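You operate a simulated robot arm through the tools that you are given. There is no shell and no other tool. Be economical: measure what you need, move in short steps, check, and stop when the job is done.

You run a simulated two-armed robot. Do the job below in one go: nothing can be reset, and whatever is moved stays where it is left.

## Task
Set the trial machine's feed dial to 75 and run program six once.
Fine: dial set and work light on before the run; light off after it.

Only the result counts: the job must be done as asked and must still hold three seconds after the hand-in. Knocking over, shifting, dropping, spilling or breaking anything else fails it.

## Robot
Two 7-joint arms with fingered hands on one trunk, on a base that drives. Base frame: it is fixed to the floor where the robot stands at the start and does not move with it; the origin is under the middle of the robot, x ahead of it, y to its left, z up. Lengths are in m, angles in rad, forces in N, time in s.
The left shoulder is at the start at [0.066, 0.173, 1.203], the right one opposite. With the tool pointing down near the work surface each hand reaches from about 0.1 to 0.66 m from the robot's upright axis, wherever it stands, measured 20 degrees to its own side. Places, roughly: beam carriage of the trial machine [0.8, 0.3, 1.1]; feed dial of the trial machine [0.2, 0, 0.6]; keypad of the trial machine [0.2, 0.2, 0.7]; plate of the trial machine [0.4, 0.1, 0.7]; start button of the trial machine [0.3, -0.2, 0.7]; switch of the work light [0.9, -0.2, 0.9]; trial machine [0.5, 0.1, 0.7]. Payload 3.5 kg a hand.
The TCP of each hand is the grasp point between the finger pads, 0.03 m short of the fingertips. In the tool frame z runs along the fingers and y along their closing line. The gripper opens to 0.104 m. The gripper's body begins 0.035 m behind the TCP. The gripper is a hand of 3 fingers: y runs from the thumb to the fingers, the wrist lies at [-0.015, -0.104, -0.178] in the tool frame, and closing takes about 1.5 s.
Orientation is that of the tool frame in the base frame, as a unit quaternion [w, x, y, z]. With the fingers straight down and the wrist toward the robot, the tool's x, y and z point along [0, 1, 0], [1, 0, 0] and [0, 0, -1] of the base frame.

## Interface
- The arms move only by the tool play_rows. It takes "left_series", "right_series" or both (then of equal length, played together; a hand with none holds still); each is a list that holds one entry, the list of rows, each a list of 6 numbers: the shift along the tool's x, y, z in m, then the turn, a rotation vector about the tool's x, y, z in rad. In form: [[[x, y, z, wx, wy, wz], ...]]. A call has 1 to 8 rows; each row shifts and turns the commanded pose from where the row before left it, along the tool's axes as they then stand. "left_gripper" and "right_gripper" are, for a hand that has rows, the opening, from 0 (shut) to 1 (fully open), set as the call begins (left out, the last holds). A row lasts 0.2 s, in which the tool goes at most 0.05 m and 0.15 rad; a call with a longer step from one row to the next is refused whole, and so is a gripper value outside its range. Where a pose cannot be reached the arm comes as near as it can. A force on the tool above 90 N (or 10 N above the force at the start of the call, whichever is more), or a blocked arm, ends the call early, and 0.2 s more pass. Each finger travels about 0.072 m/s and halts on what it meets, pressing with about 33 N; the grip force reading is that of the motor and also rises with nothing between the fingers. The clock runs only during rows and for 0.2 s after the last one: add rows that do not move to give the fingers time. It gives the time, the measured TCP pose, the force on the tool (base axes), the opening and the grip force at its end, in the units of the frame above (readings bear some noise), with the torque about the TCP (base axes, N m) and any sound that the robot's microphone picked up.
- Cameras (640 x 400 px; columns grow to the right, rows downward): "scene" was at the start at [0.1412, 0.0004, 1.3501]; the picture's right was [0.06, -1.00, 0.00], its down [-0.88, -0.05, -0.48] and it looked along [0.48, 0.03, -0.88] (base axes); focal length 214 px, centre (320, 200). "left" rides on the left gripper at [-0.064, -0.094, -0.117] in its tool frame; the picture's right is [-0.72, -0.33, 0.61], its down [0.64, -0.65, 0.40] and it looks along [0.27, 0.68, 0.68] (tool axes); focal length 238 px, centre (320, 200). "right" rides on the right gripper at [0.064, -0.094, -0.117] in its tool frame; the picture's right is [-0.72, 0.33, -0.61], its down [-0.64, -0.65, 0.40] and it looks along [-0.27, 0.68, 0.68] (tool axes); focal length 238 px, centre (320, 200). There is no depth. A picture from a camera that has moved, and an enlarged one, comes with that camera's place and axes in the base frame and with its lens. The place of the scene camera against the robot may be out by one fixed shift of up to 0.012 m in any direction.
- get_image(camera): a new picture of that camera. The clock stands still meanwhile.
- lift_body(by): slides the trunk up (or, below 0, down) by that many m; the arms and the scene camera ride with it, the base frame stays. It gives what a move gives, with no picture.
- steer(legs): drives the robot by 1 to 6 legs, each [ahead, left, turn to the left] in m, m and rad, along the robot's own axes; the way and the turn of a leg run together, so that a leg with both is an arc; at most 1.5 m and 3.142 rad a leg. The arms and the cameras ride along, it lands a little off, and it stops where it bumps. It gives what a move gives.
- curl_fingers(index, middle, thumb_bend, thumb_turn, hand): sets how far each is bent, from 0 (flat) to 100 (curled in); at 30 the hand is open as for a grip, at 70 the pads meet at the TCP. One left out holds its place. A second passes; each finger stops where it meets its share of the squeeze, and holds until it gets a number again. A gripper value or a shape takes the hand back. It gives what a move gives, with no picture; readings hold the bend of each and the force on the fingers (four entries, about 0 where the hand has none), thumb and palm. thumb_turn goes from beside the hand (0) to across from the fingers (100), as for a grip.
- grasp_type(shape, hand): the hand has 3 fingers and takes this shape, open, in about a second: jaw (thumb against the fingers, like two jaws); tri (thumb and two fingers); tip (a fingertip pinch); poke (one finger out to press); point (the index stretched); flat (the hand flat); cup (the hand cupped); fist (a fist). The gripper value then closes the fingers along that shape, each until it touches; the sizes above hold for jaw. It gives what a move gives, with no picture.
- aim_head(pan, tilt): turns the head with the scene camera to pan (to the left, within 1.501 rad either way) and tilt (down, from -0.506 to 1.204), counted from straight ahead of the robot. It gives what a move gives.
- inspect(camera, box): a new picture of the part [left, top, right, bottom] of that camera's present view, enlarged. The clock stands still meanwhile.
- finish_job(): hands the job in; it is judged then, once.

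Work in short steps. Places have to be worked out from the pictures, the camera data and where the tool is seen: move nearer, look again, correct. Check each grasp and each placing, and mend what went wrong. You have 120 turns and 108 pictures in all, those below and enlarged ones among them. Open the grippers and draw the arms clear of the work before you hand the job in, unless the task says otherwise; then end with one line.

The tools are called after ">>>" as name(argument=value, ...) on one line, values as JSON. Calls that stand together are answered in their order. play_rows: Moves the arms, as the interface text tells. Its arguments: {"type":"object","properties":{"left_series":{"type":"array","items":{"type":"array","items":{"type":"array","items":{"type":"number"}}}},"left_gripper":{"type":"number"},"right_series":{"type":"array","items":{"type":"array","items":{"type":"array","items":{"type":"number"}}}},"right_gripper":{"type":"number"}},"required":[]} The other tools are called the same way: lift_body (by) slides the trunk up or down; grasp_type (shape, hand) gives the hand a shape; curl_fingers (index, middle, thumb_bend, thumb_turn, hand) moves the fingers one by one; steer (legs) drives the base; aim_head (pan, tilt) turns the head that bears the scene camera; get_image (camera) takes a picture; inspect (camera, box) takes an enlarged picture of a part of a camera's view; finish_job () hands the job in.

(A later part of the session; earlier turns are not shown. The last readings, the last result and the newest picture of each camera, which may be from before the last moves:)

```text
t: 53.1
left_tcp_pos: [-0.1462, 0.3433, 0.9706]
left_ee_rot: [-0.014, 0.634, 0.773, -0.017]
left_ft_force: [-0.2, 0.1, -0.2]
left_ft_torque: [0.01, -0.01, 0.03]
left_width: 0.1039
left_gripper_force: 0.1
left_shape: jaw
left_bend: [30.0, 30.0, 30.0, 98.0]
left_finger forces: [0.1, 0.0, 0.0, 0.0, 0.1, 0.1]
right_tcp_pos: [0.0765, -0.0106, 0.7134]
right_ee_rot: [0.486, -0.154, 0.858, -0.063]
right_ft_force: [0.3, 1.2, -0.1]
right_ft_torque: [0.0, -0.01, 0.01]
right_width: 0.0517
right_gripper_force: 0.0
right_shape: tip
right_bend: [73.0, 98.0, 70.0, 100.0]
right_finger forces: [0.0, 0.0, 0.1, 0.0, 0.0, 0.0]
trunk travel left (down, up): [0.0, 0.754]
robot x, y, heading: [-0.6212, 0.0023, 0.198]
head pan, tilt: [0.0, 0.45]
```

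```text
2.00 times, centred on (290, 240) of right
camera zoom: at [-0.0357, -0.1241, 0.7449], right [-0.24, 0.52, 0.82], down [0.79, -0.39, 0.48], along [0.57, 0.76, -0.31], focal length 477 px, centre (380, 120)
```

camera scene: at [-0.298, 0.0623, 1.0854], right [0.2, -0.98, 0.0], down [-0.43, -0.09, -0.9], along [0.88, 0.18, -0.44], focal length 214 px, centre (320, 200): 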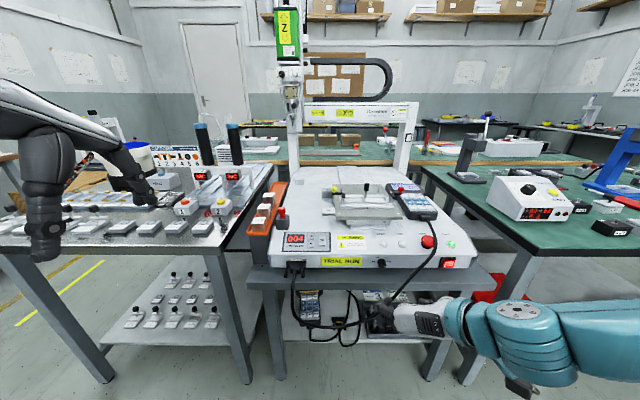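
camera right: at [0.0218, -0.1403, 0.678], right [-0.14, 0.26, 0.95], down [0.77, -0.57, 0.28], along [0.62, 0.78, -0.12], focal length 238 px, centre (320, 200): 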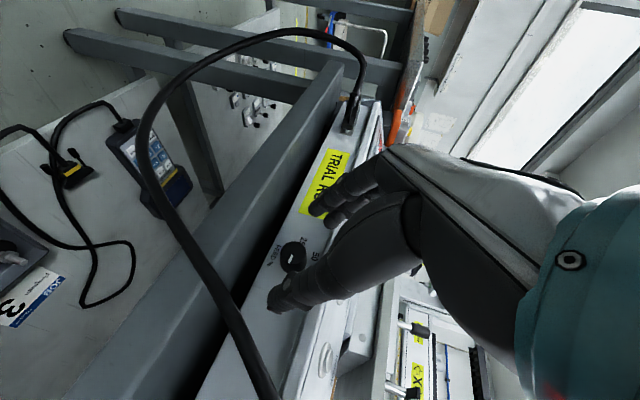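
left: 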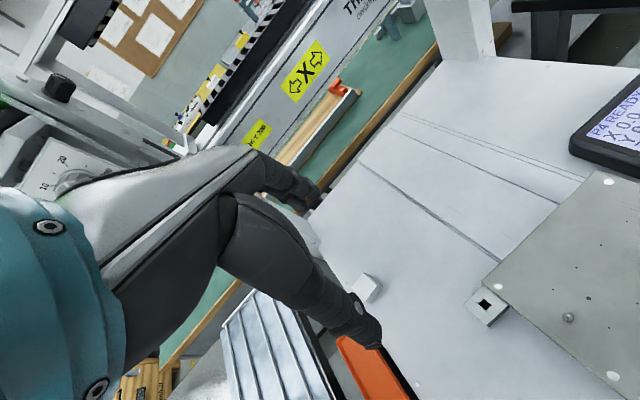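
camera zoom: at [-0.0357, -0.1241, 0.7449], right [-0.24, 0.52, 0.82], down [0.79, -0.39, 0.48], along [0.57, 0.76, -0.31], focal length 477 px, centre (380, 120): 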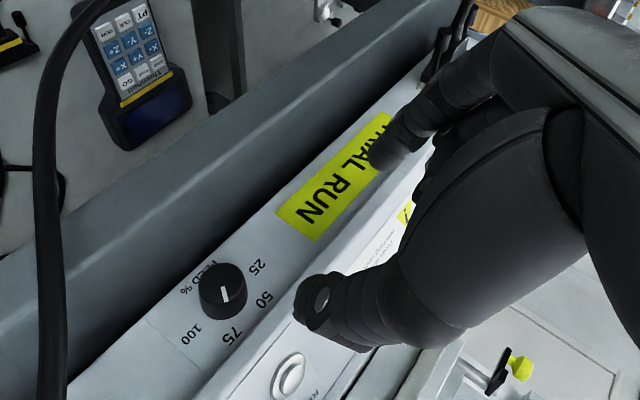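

The pointer is now close to 75. I zoom right in to measure the angle.

>>> inspect(camera="scene", box=[374, 258, 386, 266])

>>> inspect(camera="right", box=[190, 250, 260, 320])

```text
16.00 times, centred on (380, 262) of scene
camera zoom: at [-0.298, 0.0623, 1.0853], right [0.2, -0.98, 0.0], down [-0.43, -0.09, -0.9], along [0.88, 0.18, -0.44], focal length 3432 px, centre (-640, -792)
```

zoom: 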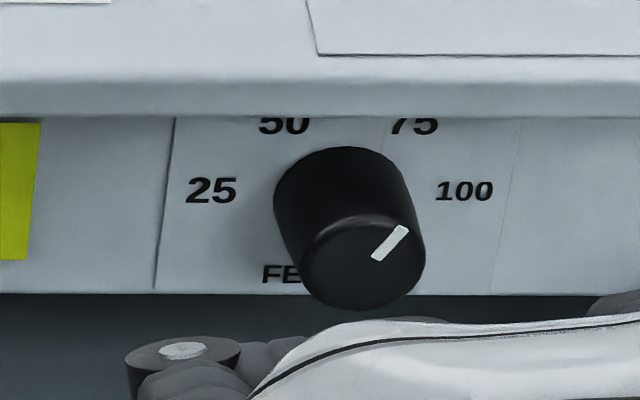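

```text
5.71 times, centred on (225, 285) of right
camera zoom: at [-0.0357, -0.1241, 0.7449], right [-0.24, 0.52, 0.82], down [0.79, -0.39, 0.48], along [0.57, 0.76, -0.31], focal length 1362 px, centre (863, -286)
```

zoom: 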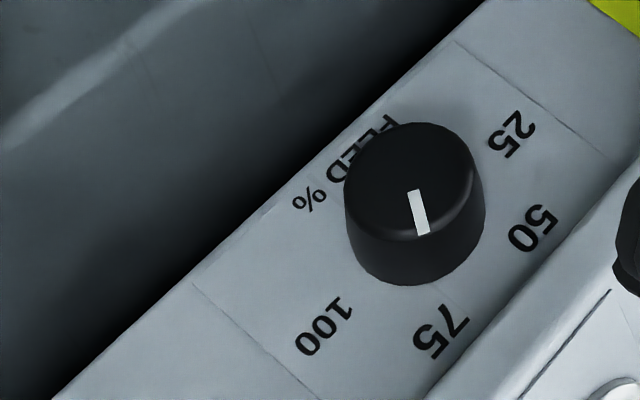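

Measured both ways the pointer is 58–59° up from 100, so the dial is at 75. Next I raise the trunk and drive closer so the left hand can reach the keypad.

>>> play_rows(right_series=[[[0, 0, -0.04, 0, 0, 0], [0, 0, -0.04, 0, 0, 0], [0, 0, -0.03, 0, 0, 0], [0, 0, 0, 0, 0, 0]]])

>>> lift_body(by=0.3)

>>> grasp_type(hand="left", shape="poke")

>>> grasp_type(hand="right", shape="poke")

>>> steer(legs=[[0.348, -0.169, 0]])

>>> aim_head(pan=0.0, tilt=0.95)

>>> get_image(camera="scene")

>>> get_image(camera="left")

```text
t: 54.1
left_tcp_pos: [-0.146, 0.343, 0.9709]
left_ee_rot: [-0.013, 0.633, 0.774, -0.017]
left_ft_force: [-0.2, 0.0, 0.5]
left_ft_torque: [0.0, -0.02, 0.01]
left_width: 0.1038
left_gripper_force: 0.1
left_shape: jaw
left_bend: [30.0, 30.0, 30.0, 98.0]
left_finger forces: [0.1, 0.0, 0.1, 0.0, 0.0, 0.0]
right_tcp_pos: [-0.018, -0.0149, 0.7715]
right_ee_rot: [0.485, -0.153, 0.859, -0.062]
right_ft_force: [0.1, -0.4, 0.1]
right_ft_torque: [-0.06, 0.02, 0.01]
right_width: 0.0516
right_gripper_force: 0.1
right_shape: tip
right_bend: [73.0, 98.0, 70.0, 100.0]
right_finger forces: [0.0, 0.0, 0.0, 0.0, 0.0, 0.1]
trunk travel left (down, up): [0.0, 0.754]
robot x, y, heading: [-0.6192, 0.0038, 0.198]
head pan, tilt: [0.0, 0.45]
```

```text
t: 57.1
left_tcp_pos: [-0.1462, 0.3425, 1.2705]
left_ee_rot: [-0.014, 0.633, 0.774, -0.018]
left_ft_force: [0.1, 0.1, -0.1]
left_ft_torque: [0.0, -0.02, 0.0]
left_width: 0.1038
left_gripper_force: 0.1
left_shape: jaw
left_bend: [30.0, 30.0, 30.0, 98.0]
left_finger forces: [0.1, 0.0, 0.0, 0.1, 0.0, 0.0]
right_tcp_pos: [-0.0186, -0.0165, 1.07]
right_ee_rot: [0.485, -0.154, 0.858, -0.062]
right_ft_force: [0.7, -0.8, 0.2]
right_ft_torque: [-0.01, -0.02, -0.01]
right_width: 0.0514
right_gripper_force: 0.1
right_shape: tip
right_bend: [73.0, 98.0, 70.0, 100.0]
right_finger forces: [0.0, 0.0, 0.0, 0.0, 0.0, 0.0]
trunk travel left (down, up): [-0.3, 0.454]
robot x, y, heading: [-0.6174, 0.0057, 0.202]
head pan, tilt: [0.0, 0.45]
```

```text
t: 58.0
left_tcp_pos: [-0.1459, 0.3444, 1.2717]
left_ee_rot: [-0.014, 0.634, 0.773, -0.017]
left_ft_force: [-0.6, 0.3, -0.1]
left_ft_torque: [-0.02, -0.01, 0.0]
left_width: 0.0
left_gripper_force: 0.1
left_shape: poke
left_bend: [70.0, 70.0, 100.0, 100.0]
left_finger forces: [0.1, 0.0, 0.0, 0.0, 0.0, 0.1]
right_tcp_pos: [-0.0176, -0.0173, 1.0717]
right_ee_rot: [0.485, -0.153, 0.859, -0.061]
right_ft_force: [-0.4, 0.1, 0.1]
right_ft_torque: [-0.01, 0.01, 0.03]
right_width: 0.0515
right_gripper_force: 0.1
right_shape: tip
right_bend: [73.0, 98.0, 70.0, 100.0]
right_finger forces: [0.1, 0.1, 0.1, 0.1, 0.0, 0.0]
trunk travel left (down, up): [-0.3, 0.454]
robot x, y, heading: [-0.6169, 0.0062, 0.196]
head pan, tilt: [0.0, 0.45]
```

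```text
t: 58.9
left_tcp_pos: [-0.1465, 0.3438, 1.2715]
left_ee_rot: [-0.014, 0.633, 0.774, -0.017]
left_ft_force: [-0.1, 0.3, 0.9]
left_ft_torque: [0.02, 0.0, 0.0]
left_width: 0.0
left_gripper_force: 0.1
left_shape: poke
left_bend: [70.0, 70.0, 100.0, 100.0]
left_finger forces: [0.0, 0.0, 0.0, 0.0, 0.0, 0.1]
right_tcp_pos: [-0.0182, -0.0154, 1.0723]
right_ee_rot: [0.485, -0.154, 0.858, -0.062]
right_ft_force: [0.4, -0.9, 0.2]
right_ft_torque: [-0.01, -0.03, -0.01]
right_width: 0.0
right_gripper_force: 0.0
right_shape: poke
right_bend: [70.0, 70.0, 100.0, 100.0]
right_finger forces: [0.0, 0.0, 0.0, 0.1, 0.0, 0.0]
trunk travel left (down, up): [-0.3, 0.454]
robot x, y, heading: [-0.619, 0.0037, 0.197]
head pan, tilt: [0.0, 0.45]
```

```text
t: 61.3
left_tcp_pos: [0.2249, 0.244, 1.2711]
left_ee_rot: [-0.015, 0.634, 0.773, -0.018]
left_ft_force: [0.4, 0.3, 0.3]
left_ft_torque: [0.01, -0.04, -0.03]
left_width: 0.0
left_gripper_force: 0.1
left_shape: poke
left_bend: [70.0, 70.0, 100.0, 100.0]
left_finger forces: [0.0, 0.1, 0.0, 0.0, 0.0, 0.0]
right_tcp_pos: [0.3525, -0.1149, 1.0716]
right_ee_rot: [0.486, -0.153, 0.858, -0.063]
right_ft_force: [0.7, 0.2, 0.1]
right_ft_torque: [-0.04, 0.02, -0.02]
right_width: 0.0
right_gripper_force: 0.0
right_shape: poke
right_bend: [70.0, 70.0, 100.0, 100.0]
right_finger forces: [0.1, 0.1, 0.1, 0.0, 0.0, 0.0]
trunk travel left (down, up): [-0.3, 0.454]
robot x, y, heading: [-0.2484, -0.0962, 0.194]
head pan, tilt: [0.0, 0.45]
```

```text
t: 62.2
left_tcp_pos: [0.2243, 0.2453, 1.272]
left_ee_rot: [-0.013, 0.634, 0.773, -0.017]
left_ft_force: [-0.9, -0.5, 0.5]
left_ft_torque: [0.01, -0.03, -0.01]
left_width: 0.0
left_gripper_force: 0.0
left_shape: poke
left_bend: [70.0, 70.0, 100.0, 100.0]
left_finger forces: [0.1, 0.0, 0.0, 0.0, 0.1, 0.0]
right_tcp_pos: [0.3529, -0.1162, 1.0721]
right_ee_rot: [0.485, -0.152, 0.859, -0.063]
right_ft_force: [-0.3, -0.3, 0.5]
right_ft_torque: [0.05, 0.01, -0.02]
right_width: 0.0003
right_gripper_force: 0.1
right_shape: poke
right_bend: [70.0, 70.0, 100.0, 100.0]
right_finger forces: [0.1, 0.0, 0.0, 0.0, 0.0, 0.0]
trunk travel left (down, up): [-0.3, 0.454]
robot x, y, heading: [-0.2478, -0.0993, 0.202]
head pan, tilt: [0.0, 0.949]
```

```text
52 pictures are left
camera scene: at [-0.1029, -0.0714, 1.3585], right [0.2, -0.98, 0.0], down [-0.8, -0.16, -0.58], along [0.57, 0.11, -0.81], focal length 214 px, centre (320, 200)
```

scene: 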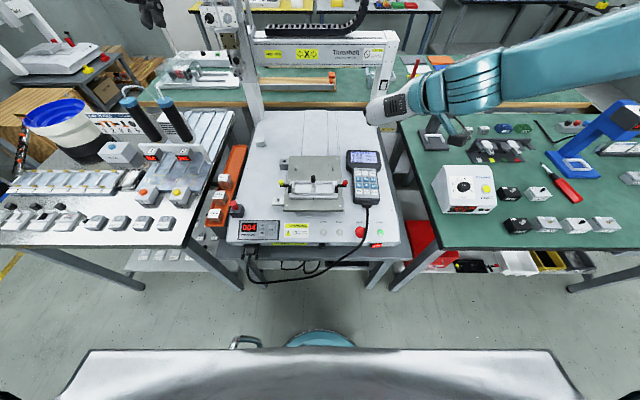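

```text
51 pictures are left
camera left: at [0.1496, 0.1633, 1.392], right [-0.2, -0.77, -0.6], down [-0.78, 0.5, -0.37], along [0.59, 0.39, -0.71], focal length 238 px, centre (320, 200)
```

left: 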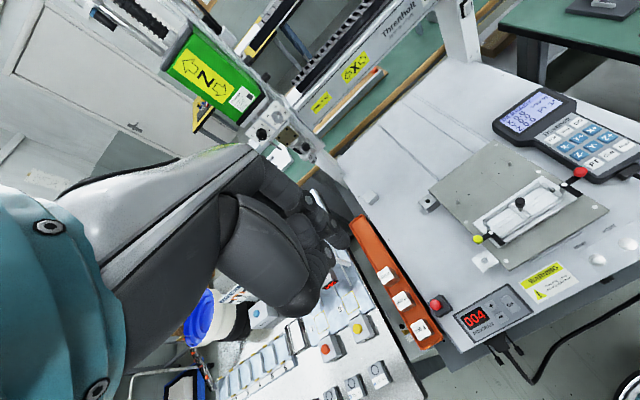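

From the left camera the "+" key is at about (0.20, 0.204, 0.71). I bring the left poking finger down toward a point above it.

>>> play_rows(left_series=[[[-0.0044, -0.002, 0.047, 0, 0, 0], [-0.0044, -0.002, 0.047, 0, 0, 0], [-0.0044, -0.002, 0.047, 0, 0, 0], [-0.0044, -0.002, 0.047, 0, 0, 0], [-0.0044, -0.002, 0.047, 0, 0, 0], [-0.0044, -0.002, 0.047, 0, 0, 0], [-0.0044, -0.001, 0.047, 0, 0, 0], [-0.0044, 0, 0.047, 0, 0, 0]]])

>>> get_image(camera="left")

>>> inspect(camera="scene", box=[200, 180, 320, 260])

```text
t: 64.0
left_tcp_pos: [0.203, 0.2058, 0.8927]
left_ee_rot: [-0.013, 0.633, 0.774, -0.016]
left_ft_force: [-0.3, -0.1, 0.4]
left_ft_torque: [0.02, 0.02, -0.01]
left_width: 0.0
left_gripper_force: 0.1
left_shape: poke
left_bend: [70.0, 70.0, 100.0, 100.0]
left_finger forces: [0.2, 0.0, 0.0, 0.1, 0.0, 0.0]
right_tcp_pos: [0.3507, -0.1151, 1.0707]
right_ee_rot: [0.485, -0.152, 0.859, -0.063]
right_ft_force: [0.6, -0.1, -0.3]
right_ft_torque: [-0.03, 0.01, -0.02]
right_width: 0.0
right_gripper_force: 0.0
right_shape: poke
right_bend: [70.0, 70.0, 100.0, 100.0]
right_finger forces: [0.0, 0.0, 0.0, 0.1, 0.0, 0.1]
trunk travel left (down, up): [-0.3, 0.454]
robot x, y, heading: [-0.2501, -0.099, 0.197]
head pan, tilt: [0.0, 0.949]
```

```text
50 pictures are left
camera left: at [0.1281, 0.125, 1.014], right [-0.2, -0.77, -0.6], down [-0.78, 0.5, -0.38], along [0.59, 0.39, -0.71], focal length 238 px, centre (320, 200)
```

left: 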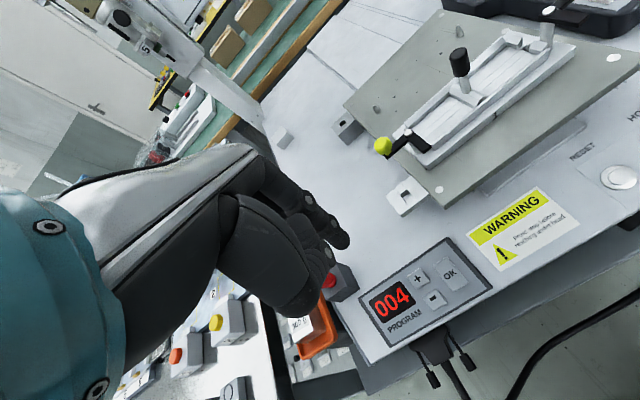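

```text
5.00 times, centred on (260, 220) of scene
camera zoom: at [-0.1029, -0.0714, 1.3584], right [0.2, -0.98, 0.0], down [-0.8, -0.16, -0.58], along [0.57, 0.11, -0.81], focal length 1072 px, centre (620, 100)
```

zoom: 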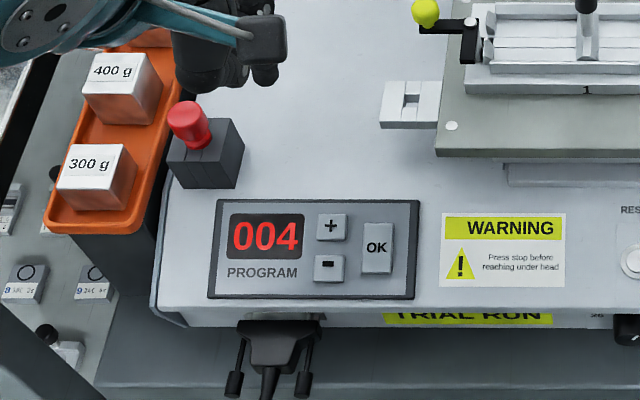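

Now I zoom on the fingertip from both cameras to know which point presses.

>>> inspect(camera="left", box=[230, 180, 390, 280])

>>> inspect(camera="scene", box=[220, 175, 268, 205])

```text
4.00 times, centred on (310, 230) of left
camera zoom: at [0.1281, 0.125, 1.014], right [-0.2, -0.77, -0.6], down [-0.78, 0.5, -0.38], along [0.59, 0.39, -0.71], focal length 953 px, centre (360, 80)
```

zoom: 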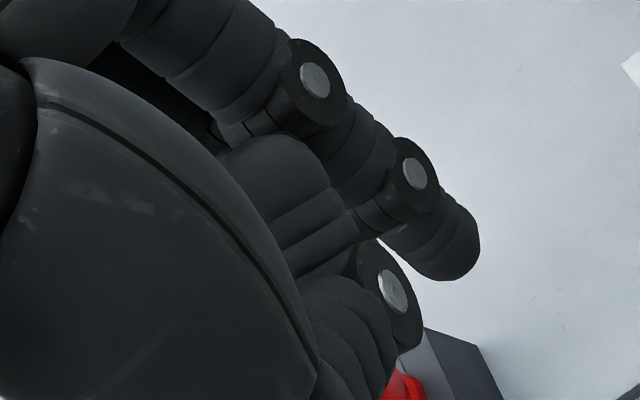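

```text
13.33 times, centred on (244, 190) of scene
camera zoom: at [-0.1029, -0.0714, 1.3584], right [0.2, -0.98, 0.0], down [-0.8, -0.16, -0.58], along [0.57, 0.11, -0.81], focal length 2860 px, centre (1333, 333)
```

zoom: 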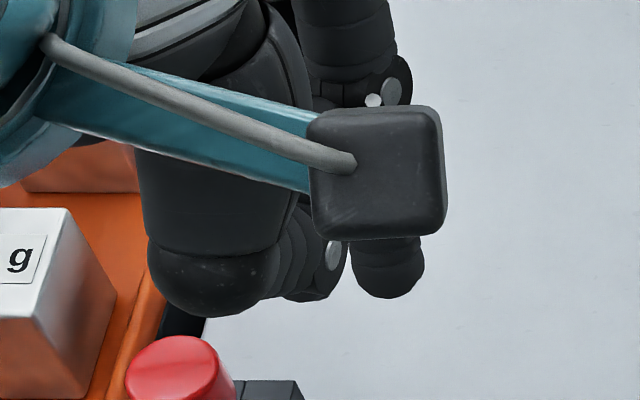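

The fingertip is at about (0.204, 0.200, 0.863) and the "+" at about (0.200, 0.195, 0.70). I go down to about 3 cm above it.

>>> play_rows(left_series=[[[-0.0014, 0.0003, 0.044, 0, 0, 0], [-0.0014, 0.0003, 0.044, 0, 0, 0], [-0.0013, 0.0003, 0.044, 0, 0, 0], [0, 0, 0, 0, 0, 0]]])

>>> inspect(camera="left", box=[280, 200, 440, 300])

>>> inspect(camera="scene", box=[232, 200, 296, 240])

```text
t: 65.0
left_tcp_pos: [0.1973, 0.1995, 0.764]
left_ee_rot: [-0.013, 0.634, 0.773, -0.017]
left_ft_force: [0.3, 0.5, -0.5]
left_ft_torque: [0.0, -0.03, -0.02]
left_width: 0.0001
left_gripper_force: 0.1
left_shape: poke
left_bend: [70.0, 70.0, 100.0, 100.0]
left_finger forces: [0.0, 0.1, 0.0, 0.0, 0.0, 0.1]
right_tcp_pos: [0.3516, -0.1155, 1.0725]
right_ee_rot: [0.485, -0.152, 0.859, -0.063]
right_ft_force: [0.7, -1.0, -0.1]
right_ft_torque: [0.03, 0.02, 0.01]
right_width: 0.0003
right_gripper_force: 0.0
right_shape: poke
right_bend: [70.0, 70.0, 100.0, 100.0]
right_finger forces: [0.1, 0.0, 0.1, 0.0, 0.0, 0.0]
trunk travel left (down, up): [-0.3, 0.454]
robot x, y, heading: [-0.2487, -0.0945, 0.196]
head pan, tilt: [0.0, 0.949]
```

```text
4.00 times, centred on (360, 250) of left
camera zoom: at [0.123, 0.1185, 0.8844], right [-0.2, -0.77, -0.6], down [-0.78, 0.5, -0.38], along [0.59, 0.39, -0.71], focal length 953 px, centre (160, 0)
```

zoom: 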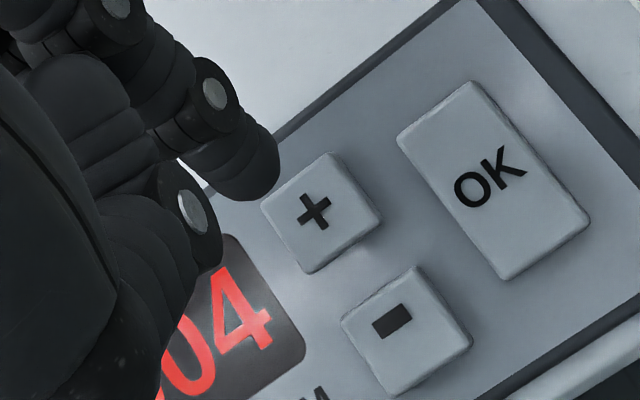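

```text
10.00 times, centred on (264, 220) of scene
camera zoom: at [-0.1031, -0.0713, 1.3584], right [0.2, -0.98, 0.0], down [-0.8, -0.16, -0.58], along [0.57, 0.11, -0.81], focal length 2145 px, centre (880, 0)
```

zoom: 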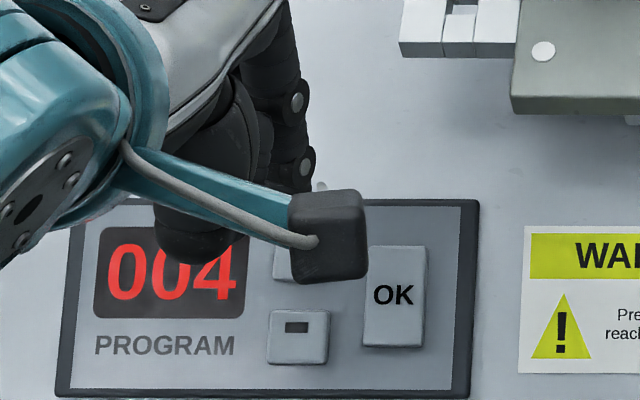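

The "+" is at about (0.1995, 0.193, 0.7075), with the tip directly above by 2.6 cm. I press down in a controlled manner and then lift.

>>> play_rows(left_series=[[[0, 0.003, 0.012, 0, 0, 0], [0, 0.001, 0.012, 0, 0, 0], [0, 0, 0.004, 0, 0, 0], [0, 0, 0, 0, 0, 0]]])

>>> inspect(camera="left", box=[280, 200, 440, 300])

```text
t: 66.0
left_tcp_pos: [0.2014, 0.1997, 0.7381]
left_ee_rot: [-0.013, 0.634, 0.773, -0.015]
left_ft_force: [-0.9, 0.2, 9.3]
left_ft_torque: [-0.05, -0.03, 0.0]
left_width: 0.0
left_gripper_force: 0.0
left_shape: poke
left_bend: [70.0, 70.0, 100.0, 100.0]
left_finger forces: [9.7, 0.0, 0.0, 0.0, 0.1, 0.1]
right_tcp_pos: [0.3528, -0.1145, 1.072]
right_ee_rot: [0.486, -0.153, 0.858, -0.063]
right_ft_force: [-0.2, 0.8, -0.1]
right_ft_torque: [-0.01, -0.04, -0.02]
right_width: 0.0
right_gripper_force: 0.0
right_shape: poke
right_bend: [70.0, 70.0, 100.0, 100.0]
right_finger forces: [0.0, 0.0, 0.1, 0.0, 0.0, 0.0]
trunk travel left (down, up): [-0.3, 0.454]
robot x, y, heading: [-0.2512, -0.0945, 0.197]
head pan, tilt: [0.0, 0.949]
heard: click
```

```text
4.00 times, centred on (360, 250) of left
camera zoom: at [0.126, 0.1192, 0.8582], right [-0.2, -0.77, -0.6], down [-0.78, 0.5, -0.38], along [0.59, 0.39, -0.71], focal length 953 px, centre (160, 0)
```

zoom: 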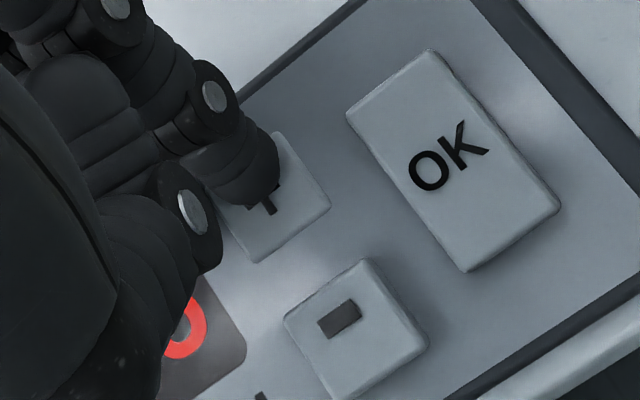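

A click was heard with 9.7 N on the index, so "+" was pressed. I lift 12 mm and read the display.

>>> play_rows(left_series=[[[0, 0, -0.007, 0, 0, 0], [0, 0, -0.007, 0, 0, 0], [0, 0, 0, 0, 0, 0]]])

>>> inspect(camera="scene", box=[232, 160, 400, 250])

```text
t: 66.8
left_tcp_pos: [0.2012, 0.2005, 0.7493]
left_ee_rot: [-0.014, 0.634, 0.773, -0.017]
left_ft_force: [0.0, 0.0, -0.5]
left_ft_torque: [-0.01, -0.01, -0.02]
left_width: 0.0
left_gripper_force: 0.1
left_shape: poke
left_bend: [70.0, 70.0, 100.0, 100.0]
left_finger forces: [0.0, 0.0, 0.1, 0.1, 0.0, 0.0]
right_tcp_pos: [0.3525, -0.1156, 1.0729]
right_ee_rot: [0.485, -0.152, 0.859, -0.062]
right_ft_force: [0.1, 0.1, 0.4]
right_ft_torque: [-0.02, 0.02, 0.02]
right_width: 0.0001
right_gripper_force: 0.1
right_shape: poke
right_bend: [70.0, 70.0, 100.0, 100.0]
right_finger forces: [0.0, 0.0, 0.0, 0.2, 0.1, 0.0]
trunk travel left (down, up): [-0.3, 0.454]
robot x, y, heading: [-0.2489, -0.0956, 0.199]
head pan, tilt: [0.0, 0.949]
```

```text
3.81 times, centred on (316, 205) of scene
camera zoom: at [-0.1029, -0.0713, 1.3584], right [0.2, -0.98, 0.0], down [-0.8, -0.16, -0.58], along [0.57, 0.11, -0.81], focal length 817 px, centre (335, 181)
```

zoom: 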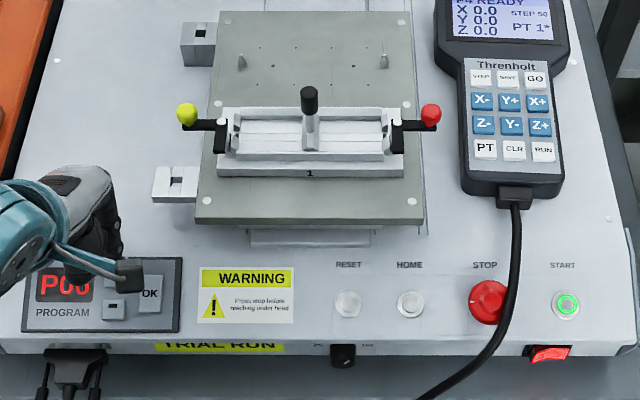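

The display changed; I zoom in to read it.

>>> inspect(camera="scene", box=[232, 220, 280, 250])

```text
13.33 times, centred on (256, 235) of scene
camera zoom: at [-0.1029, -0.0713, 1.3584], right [0.2, -0.98, 0.0], down [-0.8, -0.16, -0.58], along [0.57, 0.11, -0.81], focal length 2860 px, centre (1173, -267)
```

zoom: 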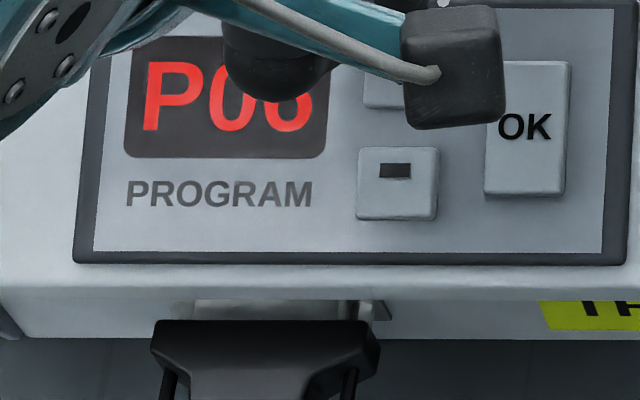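

The last digit is half hidden by the finger. I lift more to read it.

>>> play_rows(left_series=[[[0, 0, -0.045, 0, 0, 0], [0, 0, -0.045, 0, 0, 0], [0, 0, 0, 0, 0, 0]]])

>>> inspect(camera="left", box=[340, 220, 500, 340])

```text
t: 67.6
left_tcp_pos: [0.2047, 0.2012, 0.842]
left_ee_rot: [-0.014, 0.634, 0.773, -0.017]
left_ft_force: [-0.4, 0.0, -0.6]
left_ft_torque: [0.02, -0.01, 0.0]
left_width: 0.0
left_gripper_force: 0.1
left_shape: poke
left_bend: [70.0, 70.0, 100.0, 100.0]
left_finger forces: [0.0, 0.0, 0.1, 0.0, 0.0, 0.0]
right_tcp_pos: [0.3525, -0.1151, 1.0731]
right_ee_rot: [0.485, -0.153, 0.859, -0.063]
right_ft_force: [0.1, 0.8, 0.7]
right_ft_torque: [0.01, -0.04, 0.01]
right_width: 0.0002
right_gripper_force: 0.1
right_shape: poke
right_bend: [70.0, 70.0, 100.0, 100.0]
right_finger forces: [0.0, 0.1, 0.0, 0.1, 0.0, 0.0]
trunk travel left (down, up): [-0.3, 0.454]
robot x, y, heading: [-0.2467, -0.0965, 0.196]
head pan, tilt: [0.0, 0.949]
```

```text
3.33 times, centred on (420, 280) of left
camera zoom: at [0.13, 0.1206, 0.9622], right [-0.2, -0.77, -0.6], down [-0.78, 0.5, -0.37], along [0.59, 0.39, -0.71], focal length 794 px, centre (-13, -67)
```

zoom: 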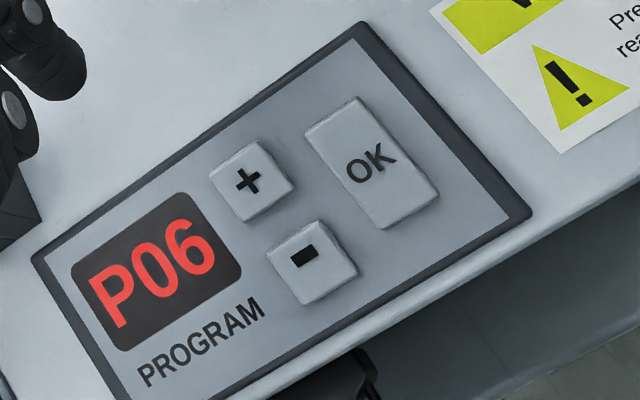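

The display reads P06 after one press (the list skips 5). I now press OK, at about (0.191, 0.158), to confirm.

>>> play_rows(left_series=[[[-0.0335, -0.0142, 0.01, 0, 0, 0], [0, 0, 0.04, 0, 0, 0], [0, 0, 0.025, 0, 0, 0], [0, 0, 0.018, 0, 0, 0], [0, 0, 0.01, 0, 0, 0], [0, 0, 0.002, 0, 0, 0], [0, 0, 0, 0, 0, 0]]])

>>> inspect(camera="left", box=[280, 200, 440, 300])

```text
t: 69.2
left_tcp_pos: [0.1928, 0.1641, 0.7373]
left_ee_rot: [-0.014, 0.634, 0.773, -0.017]
left_ft_force: [0.0, 0.2, -0.5]
left_ft_torque: [0.04, 0.03, -0.04]
left_width: 0.0002
left_gripper_force: 0.0
left_shape: poke
left_bend: [70.0, 70.0, 100.0, 100.0]
left_finger forces: [0.0, 0.0, 0.0, 0.1, 0.0, 0.0]
right_tcp_pos: [0.3516, -0.1154, 1.0716]
right_ee_rot: [0.486, -0.152, 0.859, -0.063]
right_ft_force: [0.4, 0.8, 0.4]
right_ft_torque: [0.03, 0.02, 0.02]
right_width: 0.0
right_gripper_force: 0.1
right_shape: poke
right_bend: [70.0, 70.0, 100.0, 100.0]
right_finger forces: [0.1, 0.0, 0.0, 0.0, 0.0, 0.0]
trunk travel left (down, up): [-0.3, 0.454]
robot x, y, heading: [-0.2511, -0.0935, 0.197]
head pan, tilt: [0.0, 0.949]
```

```text
4.00 times, centred on (360, 250) of left
camera zoom: at [0.118, 0.0836, 0.8577], right [-0.2, -0.77, -0.6], down [-0.78, 0.5, -0.37], along [0.59, 0.39, -0.71], focal length 953 px, centre (160, 0)
```

zoom: 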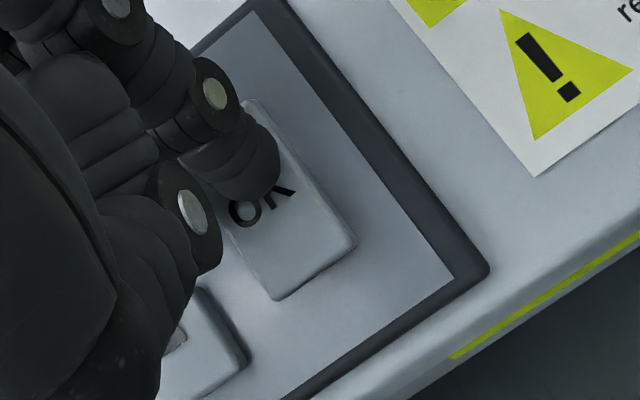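

The tip is right over OK but not yet touching. I press a few millimetres further.

>>> play_rows(left_series=[[[0, 0, 0.003, 0, 0, 0], [0, 0, 0.002, 0, 0, 0], [0, 0, 0, 0, 0, 0]]])

```text
t: 70.0
left_tcp_pos: [0.1943, 0.1652, 0.7328]
left_ee_rot: [-0.013, 0.634, 0.773, -0.017]
left_ft_force: [0.2, 0.9, 7.9]
left_ft_torque: [-0.02, -0.04, -0.01]
left_width: 0.0
left_gripper_force: 0.1
left_shape: poke
left_bend: [70.0, 70.0, 100.0, 100.0]
left_finger forces: [8.3, 0.0, 0.0, 0.0, 0.0, 0.1]
right_tcp_pos: [0.3518, -0.1152, 1.0712]
right_ee_rot: [0.485, -0.152, 0.859, -0.062]
right_ft_force: [-1.1, 0.2, -0.4]
right_ft_torque: [0.01, 0.0, 0.01]
right_width: 0.0002
right_gripper_force: 0.0
right_shape: poke
right_bend: [70.0, 70.0, 100.0, 100.0]
right_finger forces: [0.0, 0.0, 0.0, 0.0, 0.2, 0.1]
trunk travel left (down, up): [-0.3, 0.454]
robot x, y, heading: [-0.2486, -0.0932, 0.196]
head pan, tilt: [0.0, 0.949]
heard: click
```

Clicked at 8 N. I lift the left hand well clear and check the display and pendant.

>>> play_rows(left_series=[[[0, 0, -0.045, 0, 0, 0], [0, 0, -0.045, 0, 0, 0], [0, 0, -0.045, 0, 0, 0], [0, 0, -0.045, 0, 0, 0], [0, 0, -0.045, 0, 0, 0], [0, 0, -0.045, 0, 0, 0], [0, 0, 0, 0, 0, 0]]])

>>> inspect(camera="scene", box=[230, 140, 410, 250])

>>> get_image(camera="right")

```text
t: 71.6
left_tcp_pos: [0.2011, 0.164, 1.0026]
left_ee_rot: [-0.015, 0.634, 0.773, -0.017]
left_ft_force: [-0.2, -0.1, -0.3]
left_ft_torque: [0.04, 0.02, 0.01]
left_width: 0.0004
left_gripper_force: 0.0
left_shape: poke
left_bend: [70.0, 70.0, 100.0, 100.0]
left_finger forces: [0.0, 0.0, 0.0, 0.0, 0.0, 0.0]
right_tcp_pos: [0.3517, -0.1171, 1.0718]
right_ee_rot: [0.486, -0.152, 0.859, -0.063]
right_ft_force: [-0.3, 0.0, 0.2]
right_ft_torque: [0.02, 0.02, 0.04]
right_width: 0.0
right_gripper_force: 0.1
right_shape: poke
right_bend: [70.0, 70.0, 100.0, 100.0]
right_finger forces: [0.0, 0.1, 0.0, 0.1, 0.0, 0.0]
trunk travel left (down, up): [-0.3, 0.454]
robot x, y, heading: [-0.2488, -0.096, 0.197]
head pan, tilt: [0.0, 0.949]
```

```text
3.56 times, centred on (320, 195) of scene
camera zoom: at [-0.1031, -0.0726, 1.3584], right [0.2, -0.98, 0.0], down [-0.8, -0.16, -0.58], along [0.57, 0.11, -0.81], focal length 763 px, centre (320, 218)
```

zoom: 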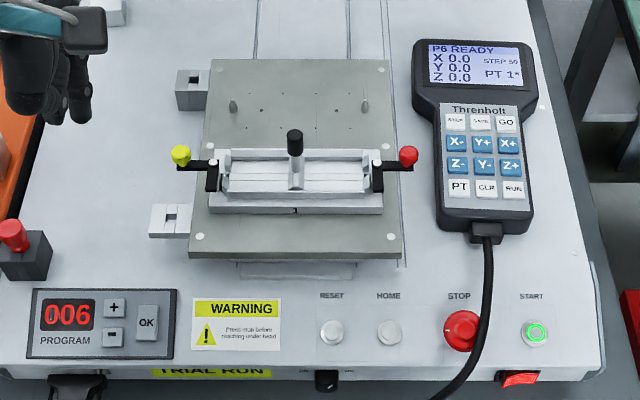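

```text
38 pictures are left
camera right: at [0.2403, -0.2294, 1.1028], right [-0.24, 0.51, 0.82], down [0.79, -0.39, 0.48], along [0.57, 0.76, -0.31], focal length 238 px, centre (320, 200)
```

right: 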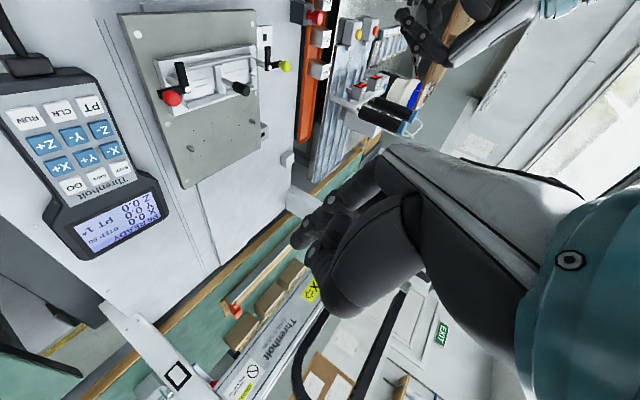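

P6 READY is shown on both displays. The rocker from the right camera is at about (0.867, -0.148, 0.89); I drive in about 0.24 m so the right hand can reach it.

>>> steer(legs=[[0.243, -0.05, 0]])

>>> aim_head(pan=-0.35, tilt=0.65)

>>> get_image(camera="scene")

```text
t: 73.4
left_tcp_pos: [0.4523, 0.1648, 1.0015]
left_ee_rot: [-0.015, 0.633, 0.774, -0.018]
left_ft_force: [0.7, 0.6, 0.0]
left_ft_torque: [0.04, -0.01, -0.01]
left_width: 0.0
left_gripper_force: 0.0
left_shape: poke
left_bend: [70.0, 70.0, 100.0, 100.0]
left_finger forces: [0.0, 0.0, 0.0, 0.1, 0.0, 0.0]
right_tcp_pos: [0.6032, -0.1154, 1.0713]
right_ee_rot: [0.485, -0.153, 0.859, -0.063]
right_ft_force: [0.1, 0.6, -0.2]
right_ft_torque: [0.01, 0.02, 0.0]
right_width: 0.0002
right_gripper_force: 0.0
right_shape: poke
right_bend: [70.0, 70.0, 100.0, 100.0]
right_finger forces: [0.0, 0.0, 0.1, 0.0, 0.1, 0.0]
trunk travel left (down, up): [-0.3, 0.454]
robot x, y, heading: [-0.0004, -0.0985, 0.198]
head pan, tilt: [0.0, 0.949]
```

```text
t: 74.3
left_tcp_pos: [0.4519, 0.1653, 1.0017]
left_ee_rot: [-0.014, 0.633, 0.774, -0.017]
left_ft_force: [-0.3, 0.0, -0.3]
left_ft_torque: [0.02, 0.02, -0.04]
left_width: 0.0
left_gripper_force: 0.1
left_shape: poke
left_bend: [70.0, 70.0, 100.0, 100.0]
left_finger forces: [0.0, 0.1, 0.0, 0.0, 0.0, 0.1]
right_tcp_pos: [0.603, -0.1156, 1.0701]
right_ee_rot: [0.486, -0.153, 0.859, -0.062]
right_ft_force: [-0.3, -0.4, 0.7]
right_ft_torque: [-0.01, 0.02, 0.01]
right_width: 0.0001
right_gripper_force: 0.1
right_shape: poke
right_bend: [70.0, 70.0, 100.0, 100.0]
right_finger forces: [0.0, 0.0, 0.0, 0.0, 0.0, 0.0]
trunk travel left (down, up): [-0.3, 0.454]
robot x, y, heading: [0.0014, -0.1007, 0.202]
head pan, tilt: [-0.351, 0.649]
```

```text
37 pictures are left
camera scene: at [0.1622, -0.0993, 1.3825], right [-0.15, -0.99, 0.0], down [-0.6, 0.09, -0.8], along [0.79, -0.12, -0.61], focal length 214 px, centre (320, 200)
```

scene: 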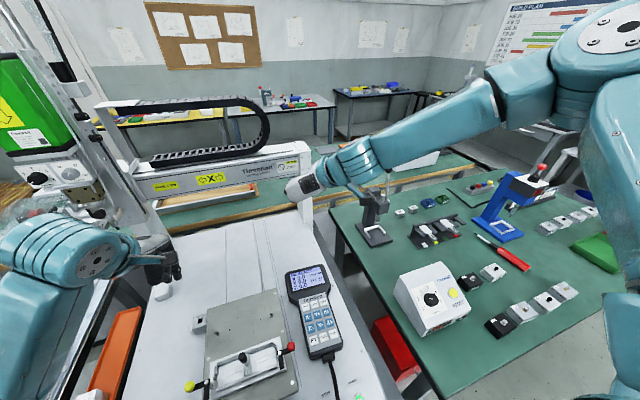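

The robot is in place. I extend the right hand forward and down toward a stage in front of the rocker.

>>> play_rows(right_series=[[[0.0123, -0.004, 0.0354, 0, 0, 0], [0.0123, -0.004, 0.0354, 0, 0, 0], [0.0123, -0.004, 0.0354, 0, 0, 0], [0.0123, -0.0035, 0.0354, 0, 0, 0], [0, 0, 0, 0, 0, 0]]])

>>> get_image(camera="right")

```text
t: 75.5
left_tcp_pos: [0.4518, 0.1646, 1.0021]
left_ee_rot: [-0.014, 0.633, 0.774, -0.016]
left_ft_force: [0.0, -0.2, 0.7]
left_ft_torque: [-0.01, 0.03, -0.04]
left_width: 0.0
left_gripper_force: 0.1
left_shape: poke
left_bend: [70.0, 70.0, 100.0, 100.0]
left_finger forces: [0.0, 0.1, 0.1, 0.0, 0.0, 0.1]
right_tcp_pos: [0.6816, -0.1433, 0.9735]
right_ee_rot: [0.485, -0.155, 0.859, -0.063]
right_ft_force: [0.5, 0.2, 0.0]
right_ft_torque: [0.01, 0.0, 0.0]
right_width: 0.0001
right_gripper_force: 0.0
right_shape: poke
right_bend: [70.0, 70.0, 100.0, 100.0]
right_finger forces: [0.1, 0.0, 0.1, 0.0, 0.0, 0.0]
right hand out of reach, approached as far as the arm can: row 3, 4
trunk travel left (down, up): [-0.3, 0.454]
robot x, y, heading: [0.0021, -0.0946, 0.202]
head pan, tilt: [-0.351, 0.649]
```

```text
36 pictures are left
camera right: at [0.5698, -0.2562, 1.0051], right [-0.24, 0.52, 0.82], down [0.79, -0.39, 0.48], along [0.57, 0.76, -0.31], focal length 238 px, centre (320, 200)
```

right: 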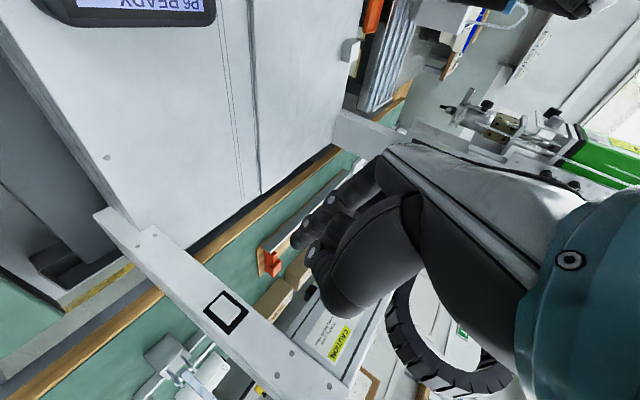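

The rocker sits at about (0.867, -0.150, 0.888), 15 cm further than the tip. I yaw the hand to the right so the wrist offset lines up with the arm for more reach, then extend.

>>> play_rows(right_series=[[[0, 0, 0, 0.114, 0.036, 0.073], [0, 0, 0, 0.114, 0.036, 0.073], [0, 0, 0, 0.114, 0.036, 0.073], [0, 0, 0, 0, 0, 0]]])

```text
t: 76.5
left_tcp_pos: [0.4526, 0.1657, 1.0009]
left_ee_rot: [-0.014, 0.633, 0.774, -0.017]
left_ft_force: [-1.0, -0.1, 0.4]
left_ft_torque: [0.03, 0.02, 0.04]
left_width: 0.0
left_gripper_force: 0.1
left_shape: poke
left_bend: [70.0, 70.0, 100.0, 100.0]
left_finger forces: [0.0, 0.1, 0.0, 0.1, 0.0, 0.0]
right_tcp_pos: [0.6701, -0.1615, 0.9872]
right_ee_rot: [0.462, 0.029, 0.871, -0.161]
right_ft_force: [-0.8, 0.2, -0.1]
right_ft_torque: [-0.02, -0.04, -0.04]
right_width: 0.0001
right_gripper_force: 0.1
right_shape: poke
right_bend: [70.0, 70.0, 100.0, 100.0]
right_finger forces: [0.0, 0.0, 0.0, 0.0, 0.1, 0.0]
right hand out of reach, approached as far as the arm can: row 1, 2, 3
trunk travel left (down, up): [-0.3, 0.454]
robot x, y, heading: [-0.001, -0.0936, 0.199]
head pan, tilt: [-0.351, 0.649]
```

The yaw worked. Now I try extending 10 cm forward and 5 cm down.

>>> play_rows(right_series=[[[-0.005, 0.011, 0.035, 0, 0, 0], [-0.005, 0.011, 0.035, 0, 0, 0], [-0.005, 0.011, 0.035, 0, 0, 0], [0, 0, 0, 0, 0, 0]]])

```text
t: 77.5
left_tcp_pos: [0.4511, 0.1648, 1.0014]
left_ee_rot: [-0.014, 0.633, 0.774, -0.017]
left_ft_force: [-0.2, -0.7, -0.5]
left_ft_torque: [0.0, 0.0, -0.01]
left_width: 0.0
left_gripper_force: 0.2
left_shape: poke
left_bend: [70.0, 70.0, 100.0, 100.0]
left_finger forces: [0.0, 0.0, 0.1, 0.0, 0.0, 0.0]
right_tcp_pos: [0.7234, -0.2073, 0.9788]
right_ee_rot: [0.462, 0.028, 0.871, -0.162]
right_ft_force: [-0.3, 0.3, -0.1]
right_ft_torque: [-0.03, 0.01, 0.02]
right_width: 0.0
right_gripper_force: 0.0
right_shape: poke
right_bend: [70.0, 70.0, 100.0, 100.0]
right_finger forces: [0.1, 0.0, 0.1, 0.0, 0.1, 0.0]
right hand out of reach, approached as far as the arm can: row 1, 2, 3
trunk travel left (down, up): [-0.3, 0.454]
robot x, y, heading: [0.0013, -0.0957, 0.199]
head pan, tilt: [-0.351, 0.649]
```

The arm's reach ends about 11 cm short. Turning the body left brings the right shoulder forward, so I pull the right hand back, raise the left hand clear, and look down to check the base clearance.

>>> play_rows(left_series=[[[0, -0.02, -0.045, 0, 0, 0], [0, -0.02, -0.045, 0, 0, 0], [0, -0.02, -0.045, 0, 0, 0], [0, -0.02, -0.045, 0, 0, 0], [0, -0.02, -0.045, 0, 0, 0], [0, 0, 0, 0, 0, 0]]], right_series=[[[0, 0, -0.045, 0, 0, 0], [0, 0, -0.045, 0, 0, 0], [0, 0, -0.045, 0, 0, 0], [0, 0, -0.045, 0, 0, 0], [0, 0, 0, 0, 0, 0], [0, 0, 0, 0, 0, 0]]])

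>>> aim_head(pan=-0.5, tilt=1.2)

>>> get_image(camera="scene")

```text
t: 78.9
left_tcp_pos: [0.3634, 0.1485, 1.2293]
left_ee_rot: [-0.014, 0.632, 0.774, -0.017]
left_ft_force: [0.0, -0.4, -0.4]
left_ft_torque: [-0.02, 0.02, 0.0]
left_width: 0.0
left_gripper_force: 0.0
left_shape: poke
left_bend: [70.0, 70.0, 100.0, 100.0]
left_finger forces: [0.1, 0.0, 0.1, 0.1, 0.0, 0.0]
right_tcp_pos: [0.5771, -0.1533, 1.0697]
right_ee_rot: [0.462, 0.028, 0.872, -0.162]
right_ft_force: [-0.3, -0.6, 0.1]
right_ft_torque: [-0.03, 0.02, 0.0]
right_width: 0.0
right_gripper_force: 0.1
right_shape: poke
right_bend: [70.0, 70.0, 100.0, 100.0]
right_finger forces: [0.0, 0.0, 0.0, 0.1, 0.1, 0.0]
trunk travel left (down, up): [-0.3, 0.454]
robot x, y, heading: [-0.0009, -0.0963, 0.199]
head pan, tilt: [-0.351, 0.649]
```

```text
t: 79.8
left_tcp_pos: [0.3636, 0.1489, 1.2284]
left_ee_rot: [-0.014, 0.633, 0.774, -0.017]
left_ft_force: [-0.7, -0.1, 0.4]
left_ft_torque: [-0.02, -0.01, 0.04]
left_width: 0.0
left_gripper_force: 0.1
left_shape: poke
left_bend: [70.0, 70.0, 100.0, 100.0]
left_finger forces: [0.0, 0.0, 0.0, 0.0, 0.1, 0.0]
right_tcp_pos: [0.5764, -0.154, 1.0689]
right_ee_rot: [0.462, 0.029, 0.871, -0.162]
right_ft_force: [0.8, 0.7, 1.1]
right_ft_torque: [-0.02, -0.03, -0.01]
right_width: 0.0001
right_gripper_force: 0.1
right_shape: poke
right_bend: [70.0, 70.0, 100.0, 100.0]
right_finger forces: [0.0, 0.0, 0.0, 0.0, 0.0, 0.0]
trunk travel left (down, up): [-0.3, 0.454]
robot x, y, heading: [0.001, -0.0932, 0.197]
head pan, tilt: [-0.499, 1.201]
```

```text
35 pictures are left
camera scene: at [0.1298, -0.1028, 1.3423], right [-0.3, -0.96, 0.0], down [-0.89, 0.28, -0.36], along [0.35, -0.11, -0.93], focal length 214 px, centre (320, 200)
```

scene: 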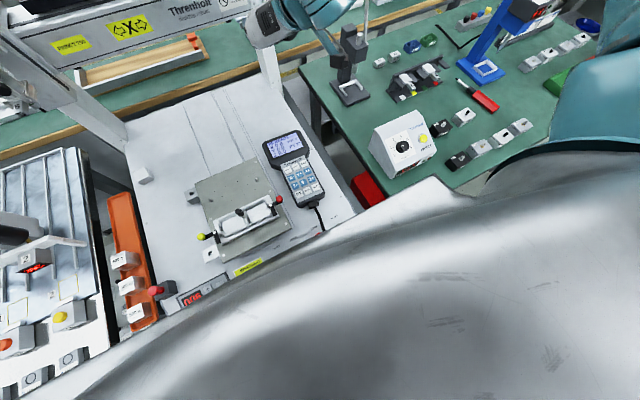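

The view of the base is blocked, but sliding right along the panel keeps the same clearance as at the start. I slide right 0.1 m and turn left 0.55 rad.

>>> steer(legs=[[0.008, -0.105, 0], [0, 0, 0.55]])

>>> aim_head(pan=-0.65, tilt=0.7)

>>> get_image(camera="scene")

```text
t: 81.0
left_tcp_pos: [0.3851, 0.0698, 1.23]
left_ee_rot: [-0.014, 0.632, 0.775, -0.016]
left_ft_force: [0.4, -0.1, -0.6]
left_ft_torque: [-0.01, -0.05, 0.01]
left_width: 0.0001
left_gripper_force: 0.1
left_shape: poke
left_bend: [70.0, 70.0, 100.0, 100.0]
left_finger forces: [0.0, 0.0, 0.0, 0.1, 0.0, 0.1]
right_tcp_pos: [0.5976, -0.2336, 1.0674]
right_ee_rot: [0.462, 0.028, 0.872, -0.162]
right_ft_force: [0.1, 1.0, -0.1]
right_ft_torque: [-0.04, 0.0, -0.04]
right_width: 0.0
right_gripper_force: 0.0
right_shape: poke
right_bend: [70.0, 70.0, 100.0, 100.0]
right_finger forces: [0.0, 0.0, 0.1, 0.0, 0.1, 0.0]
trunk travel left (down, up): [-0.3, 0.454]
robot x, y, heading: [0.0253, -0.1795, 0.201]
head pan, tilt: [-0.499, 1.201]
stopped in leg 1: the robot was blocked; the commanded pose is now the measured one
```

```text
t: 82.0
left_tcp_pos: [0.3849, 0.0661, 1.2287]
left_ee_rot: [-0.014, 0.632, 0.775, -0.017]
left_ft_force: [-0.1, -0.2, -0.6]
left_ft_torque: [0.01, 0.01, 0.0]
left_width: 0.0
left_gripper_force: 0.1
left_shape: poke
left_bend: [70.0, 70.0, 100.0, 100.0]
left_finger forces: [0.1, 0.0, 0.1, 0.0, 0.1, 0.0]
right_tcp_pos: [0.599, -0.2345, 1.0682]
right_ee_rot: [0.461, 0.029, 0.872, -0.162]
right_ft_force: [-0.9, -0.3, -0.5]
right_ft_torque: [-0.01, 0.0, 0.01]
right_width: 0.0001
right_gripper_force: 0.0
right_shape: poke
right_bend: [70.0, 70.0, 100.0, 100.0]
right_finger forces: [0.1, 0.0, 0.0, 0.1, 0.0, 0.1]
trunk travel left (down, up): [-0.3, 0.454]
robot x, y, heading: [0.0193, -0.1782, 0.204]
head pan, tilt: [-0.649, 0.7]
```

```text
34 pictures are left
camera scene: at [0.175, -0.2047, 1.3781], right [-0.43, -0.9, 0.0], down [-0.58, 0.28, -0.76], along [0.69, -0.33, -0.64], focal length 214 px, centre (320, 200)
```

scene: 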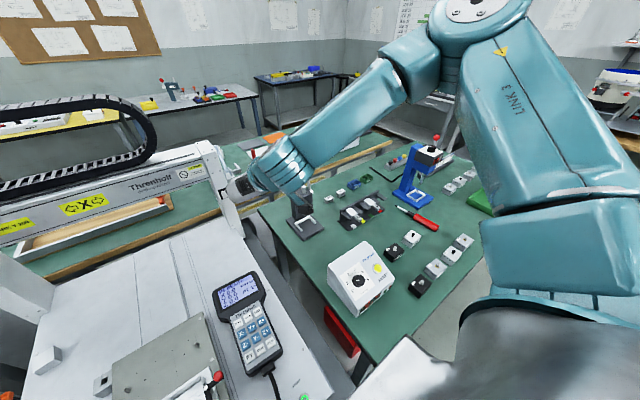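

It bumped lightly at y≈-0.18, so I step back left 3 cm and then try the turn in place.

>>> steer(legs=[[-0.01, 0.03, 0], [0, 0, 0.5]])

```text
t: 84.2
left_tcp_pos: [0.2066, 0.2379, 1.2289]
left_ee_rot: [-0.009, 0.42, 0.907, -0.019]
left_ft_force: [0.3, 0.1, -0.1]
left_ft_torque: [0.01, -0.03, 0.01]
left_width: 0.0001
left_gripper_force: 0.1
left_shape: poke
left_bend: [70.0, 70.0, 100.0, 100.0]
left_finger forces: [0.1, 0.0, 0.1, 0.0, 0.1, 0.1]
right_tcp_pos: [0.5394, 0.0781, 1.0682]
right_ee_rot: [0.486, -0.189, 0.852, -0.042]
right_ft_force: [0.1, 0.6, 0.7]
right_ft_torque: [0.02, 0.0, -0.01]
right_width: 0.0
right_gripper_force: 0.0
right_shape: poke
right_bend: [70.0, 70.0, 100.0, 100.0]
right_finger forces: [0.0, 0.0, 0.0, 0.0, 0.0, 0.0]
trunk travel left (down, up): [-0.3, 0.454]
robot x, y, heading: [0.0101, -0.1467, 0.705]
head pan, tilt: [-0.649, 0.7]
```

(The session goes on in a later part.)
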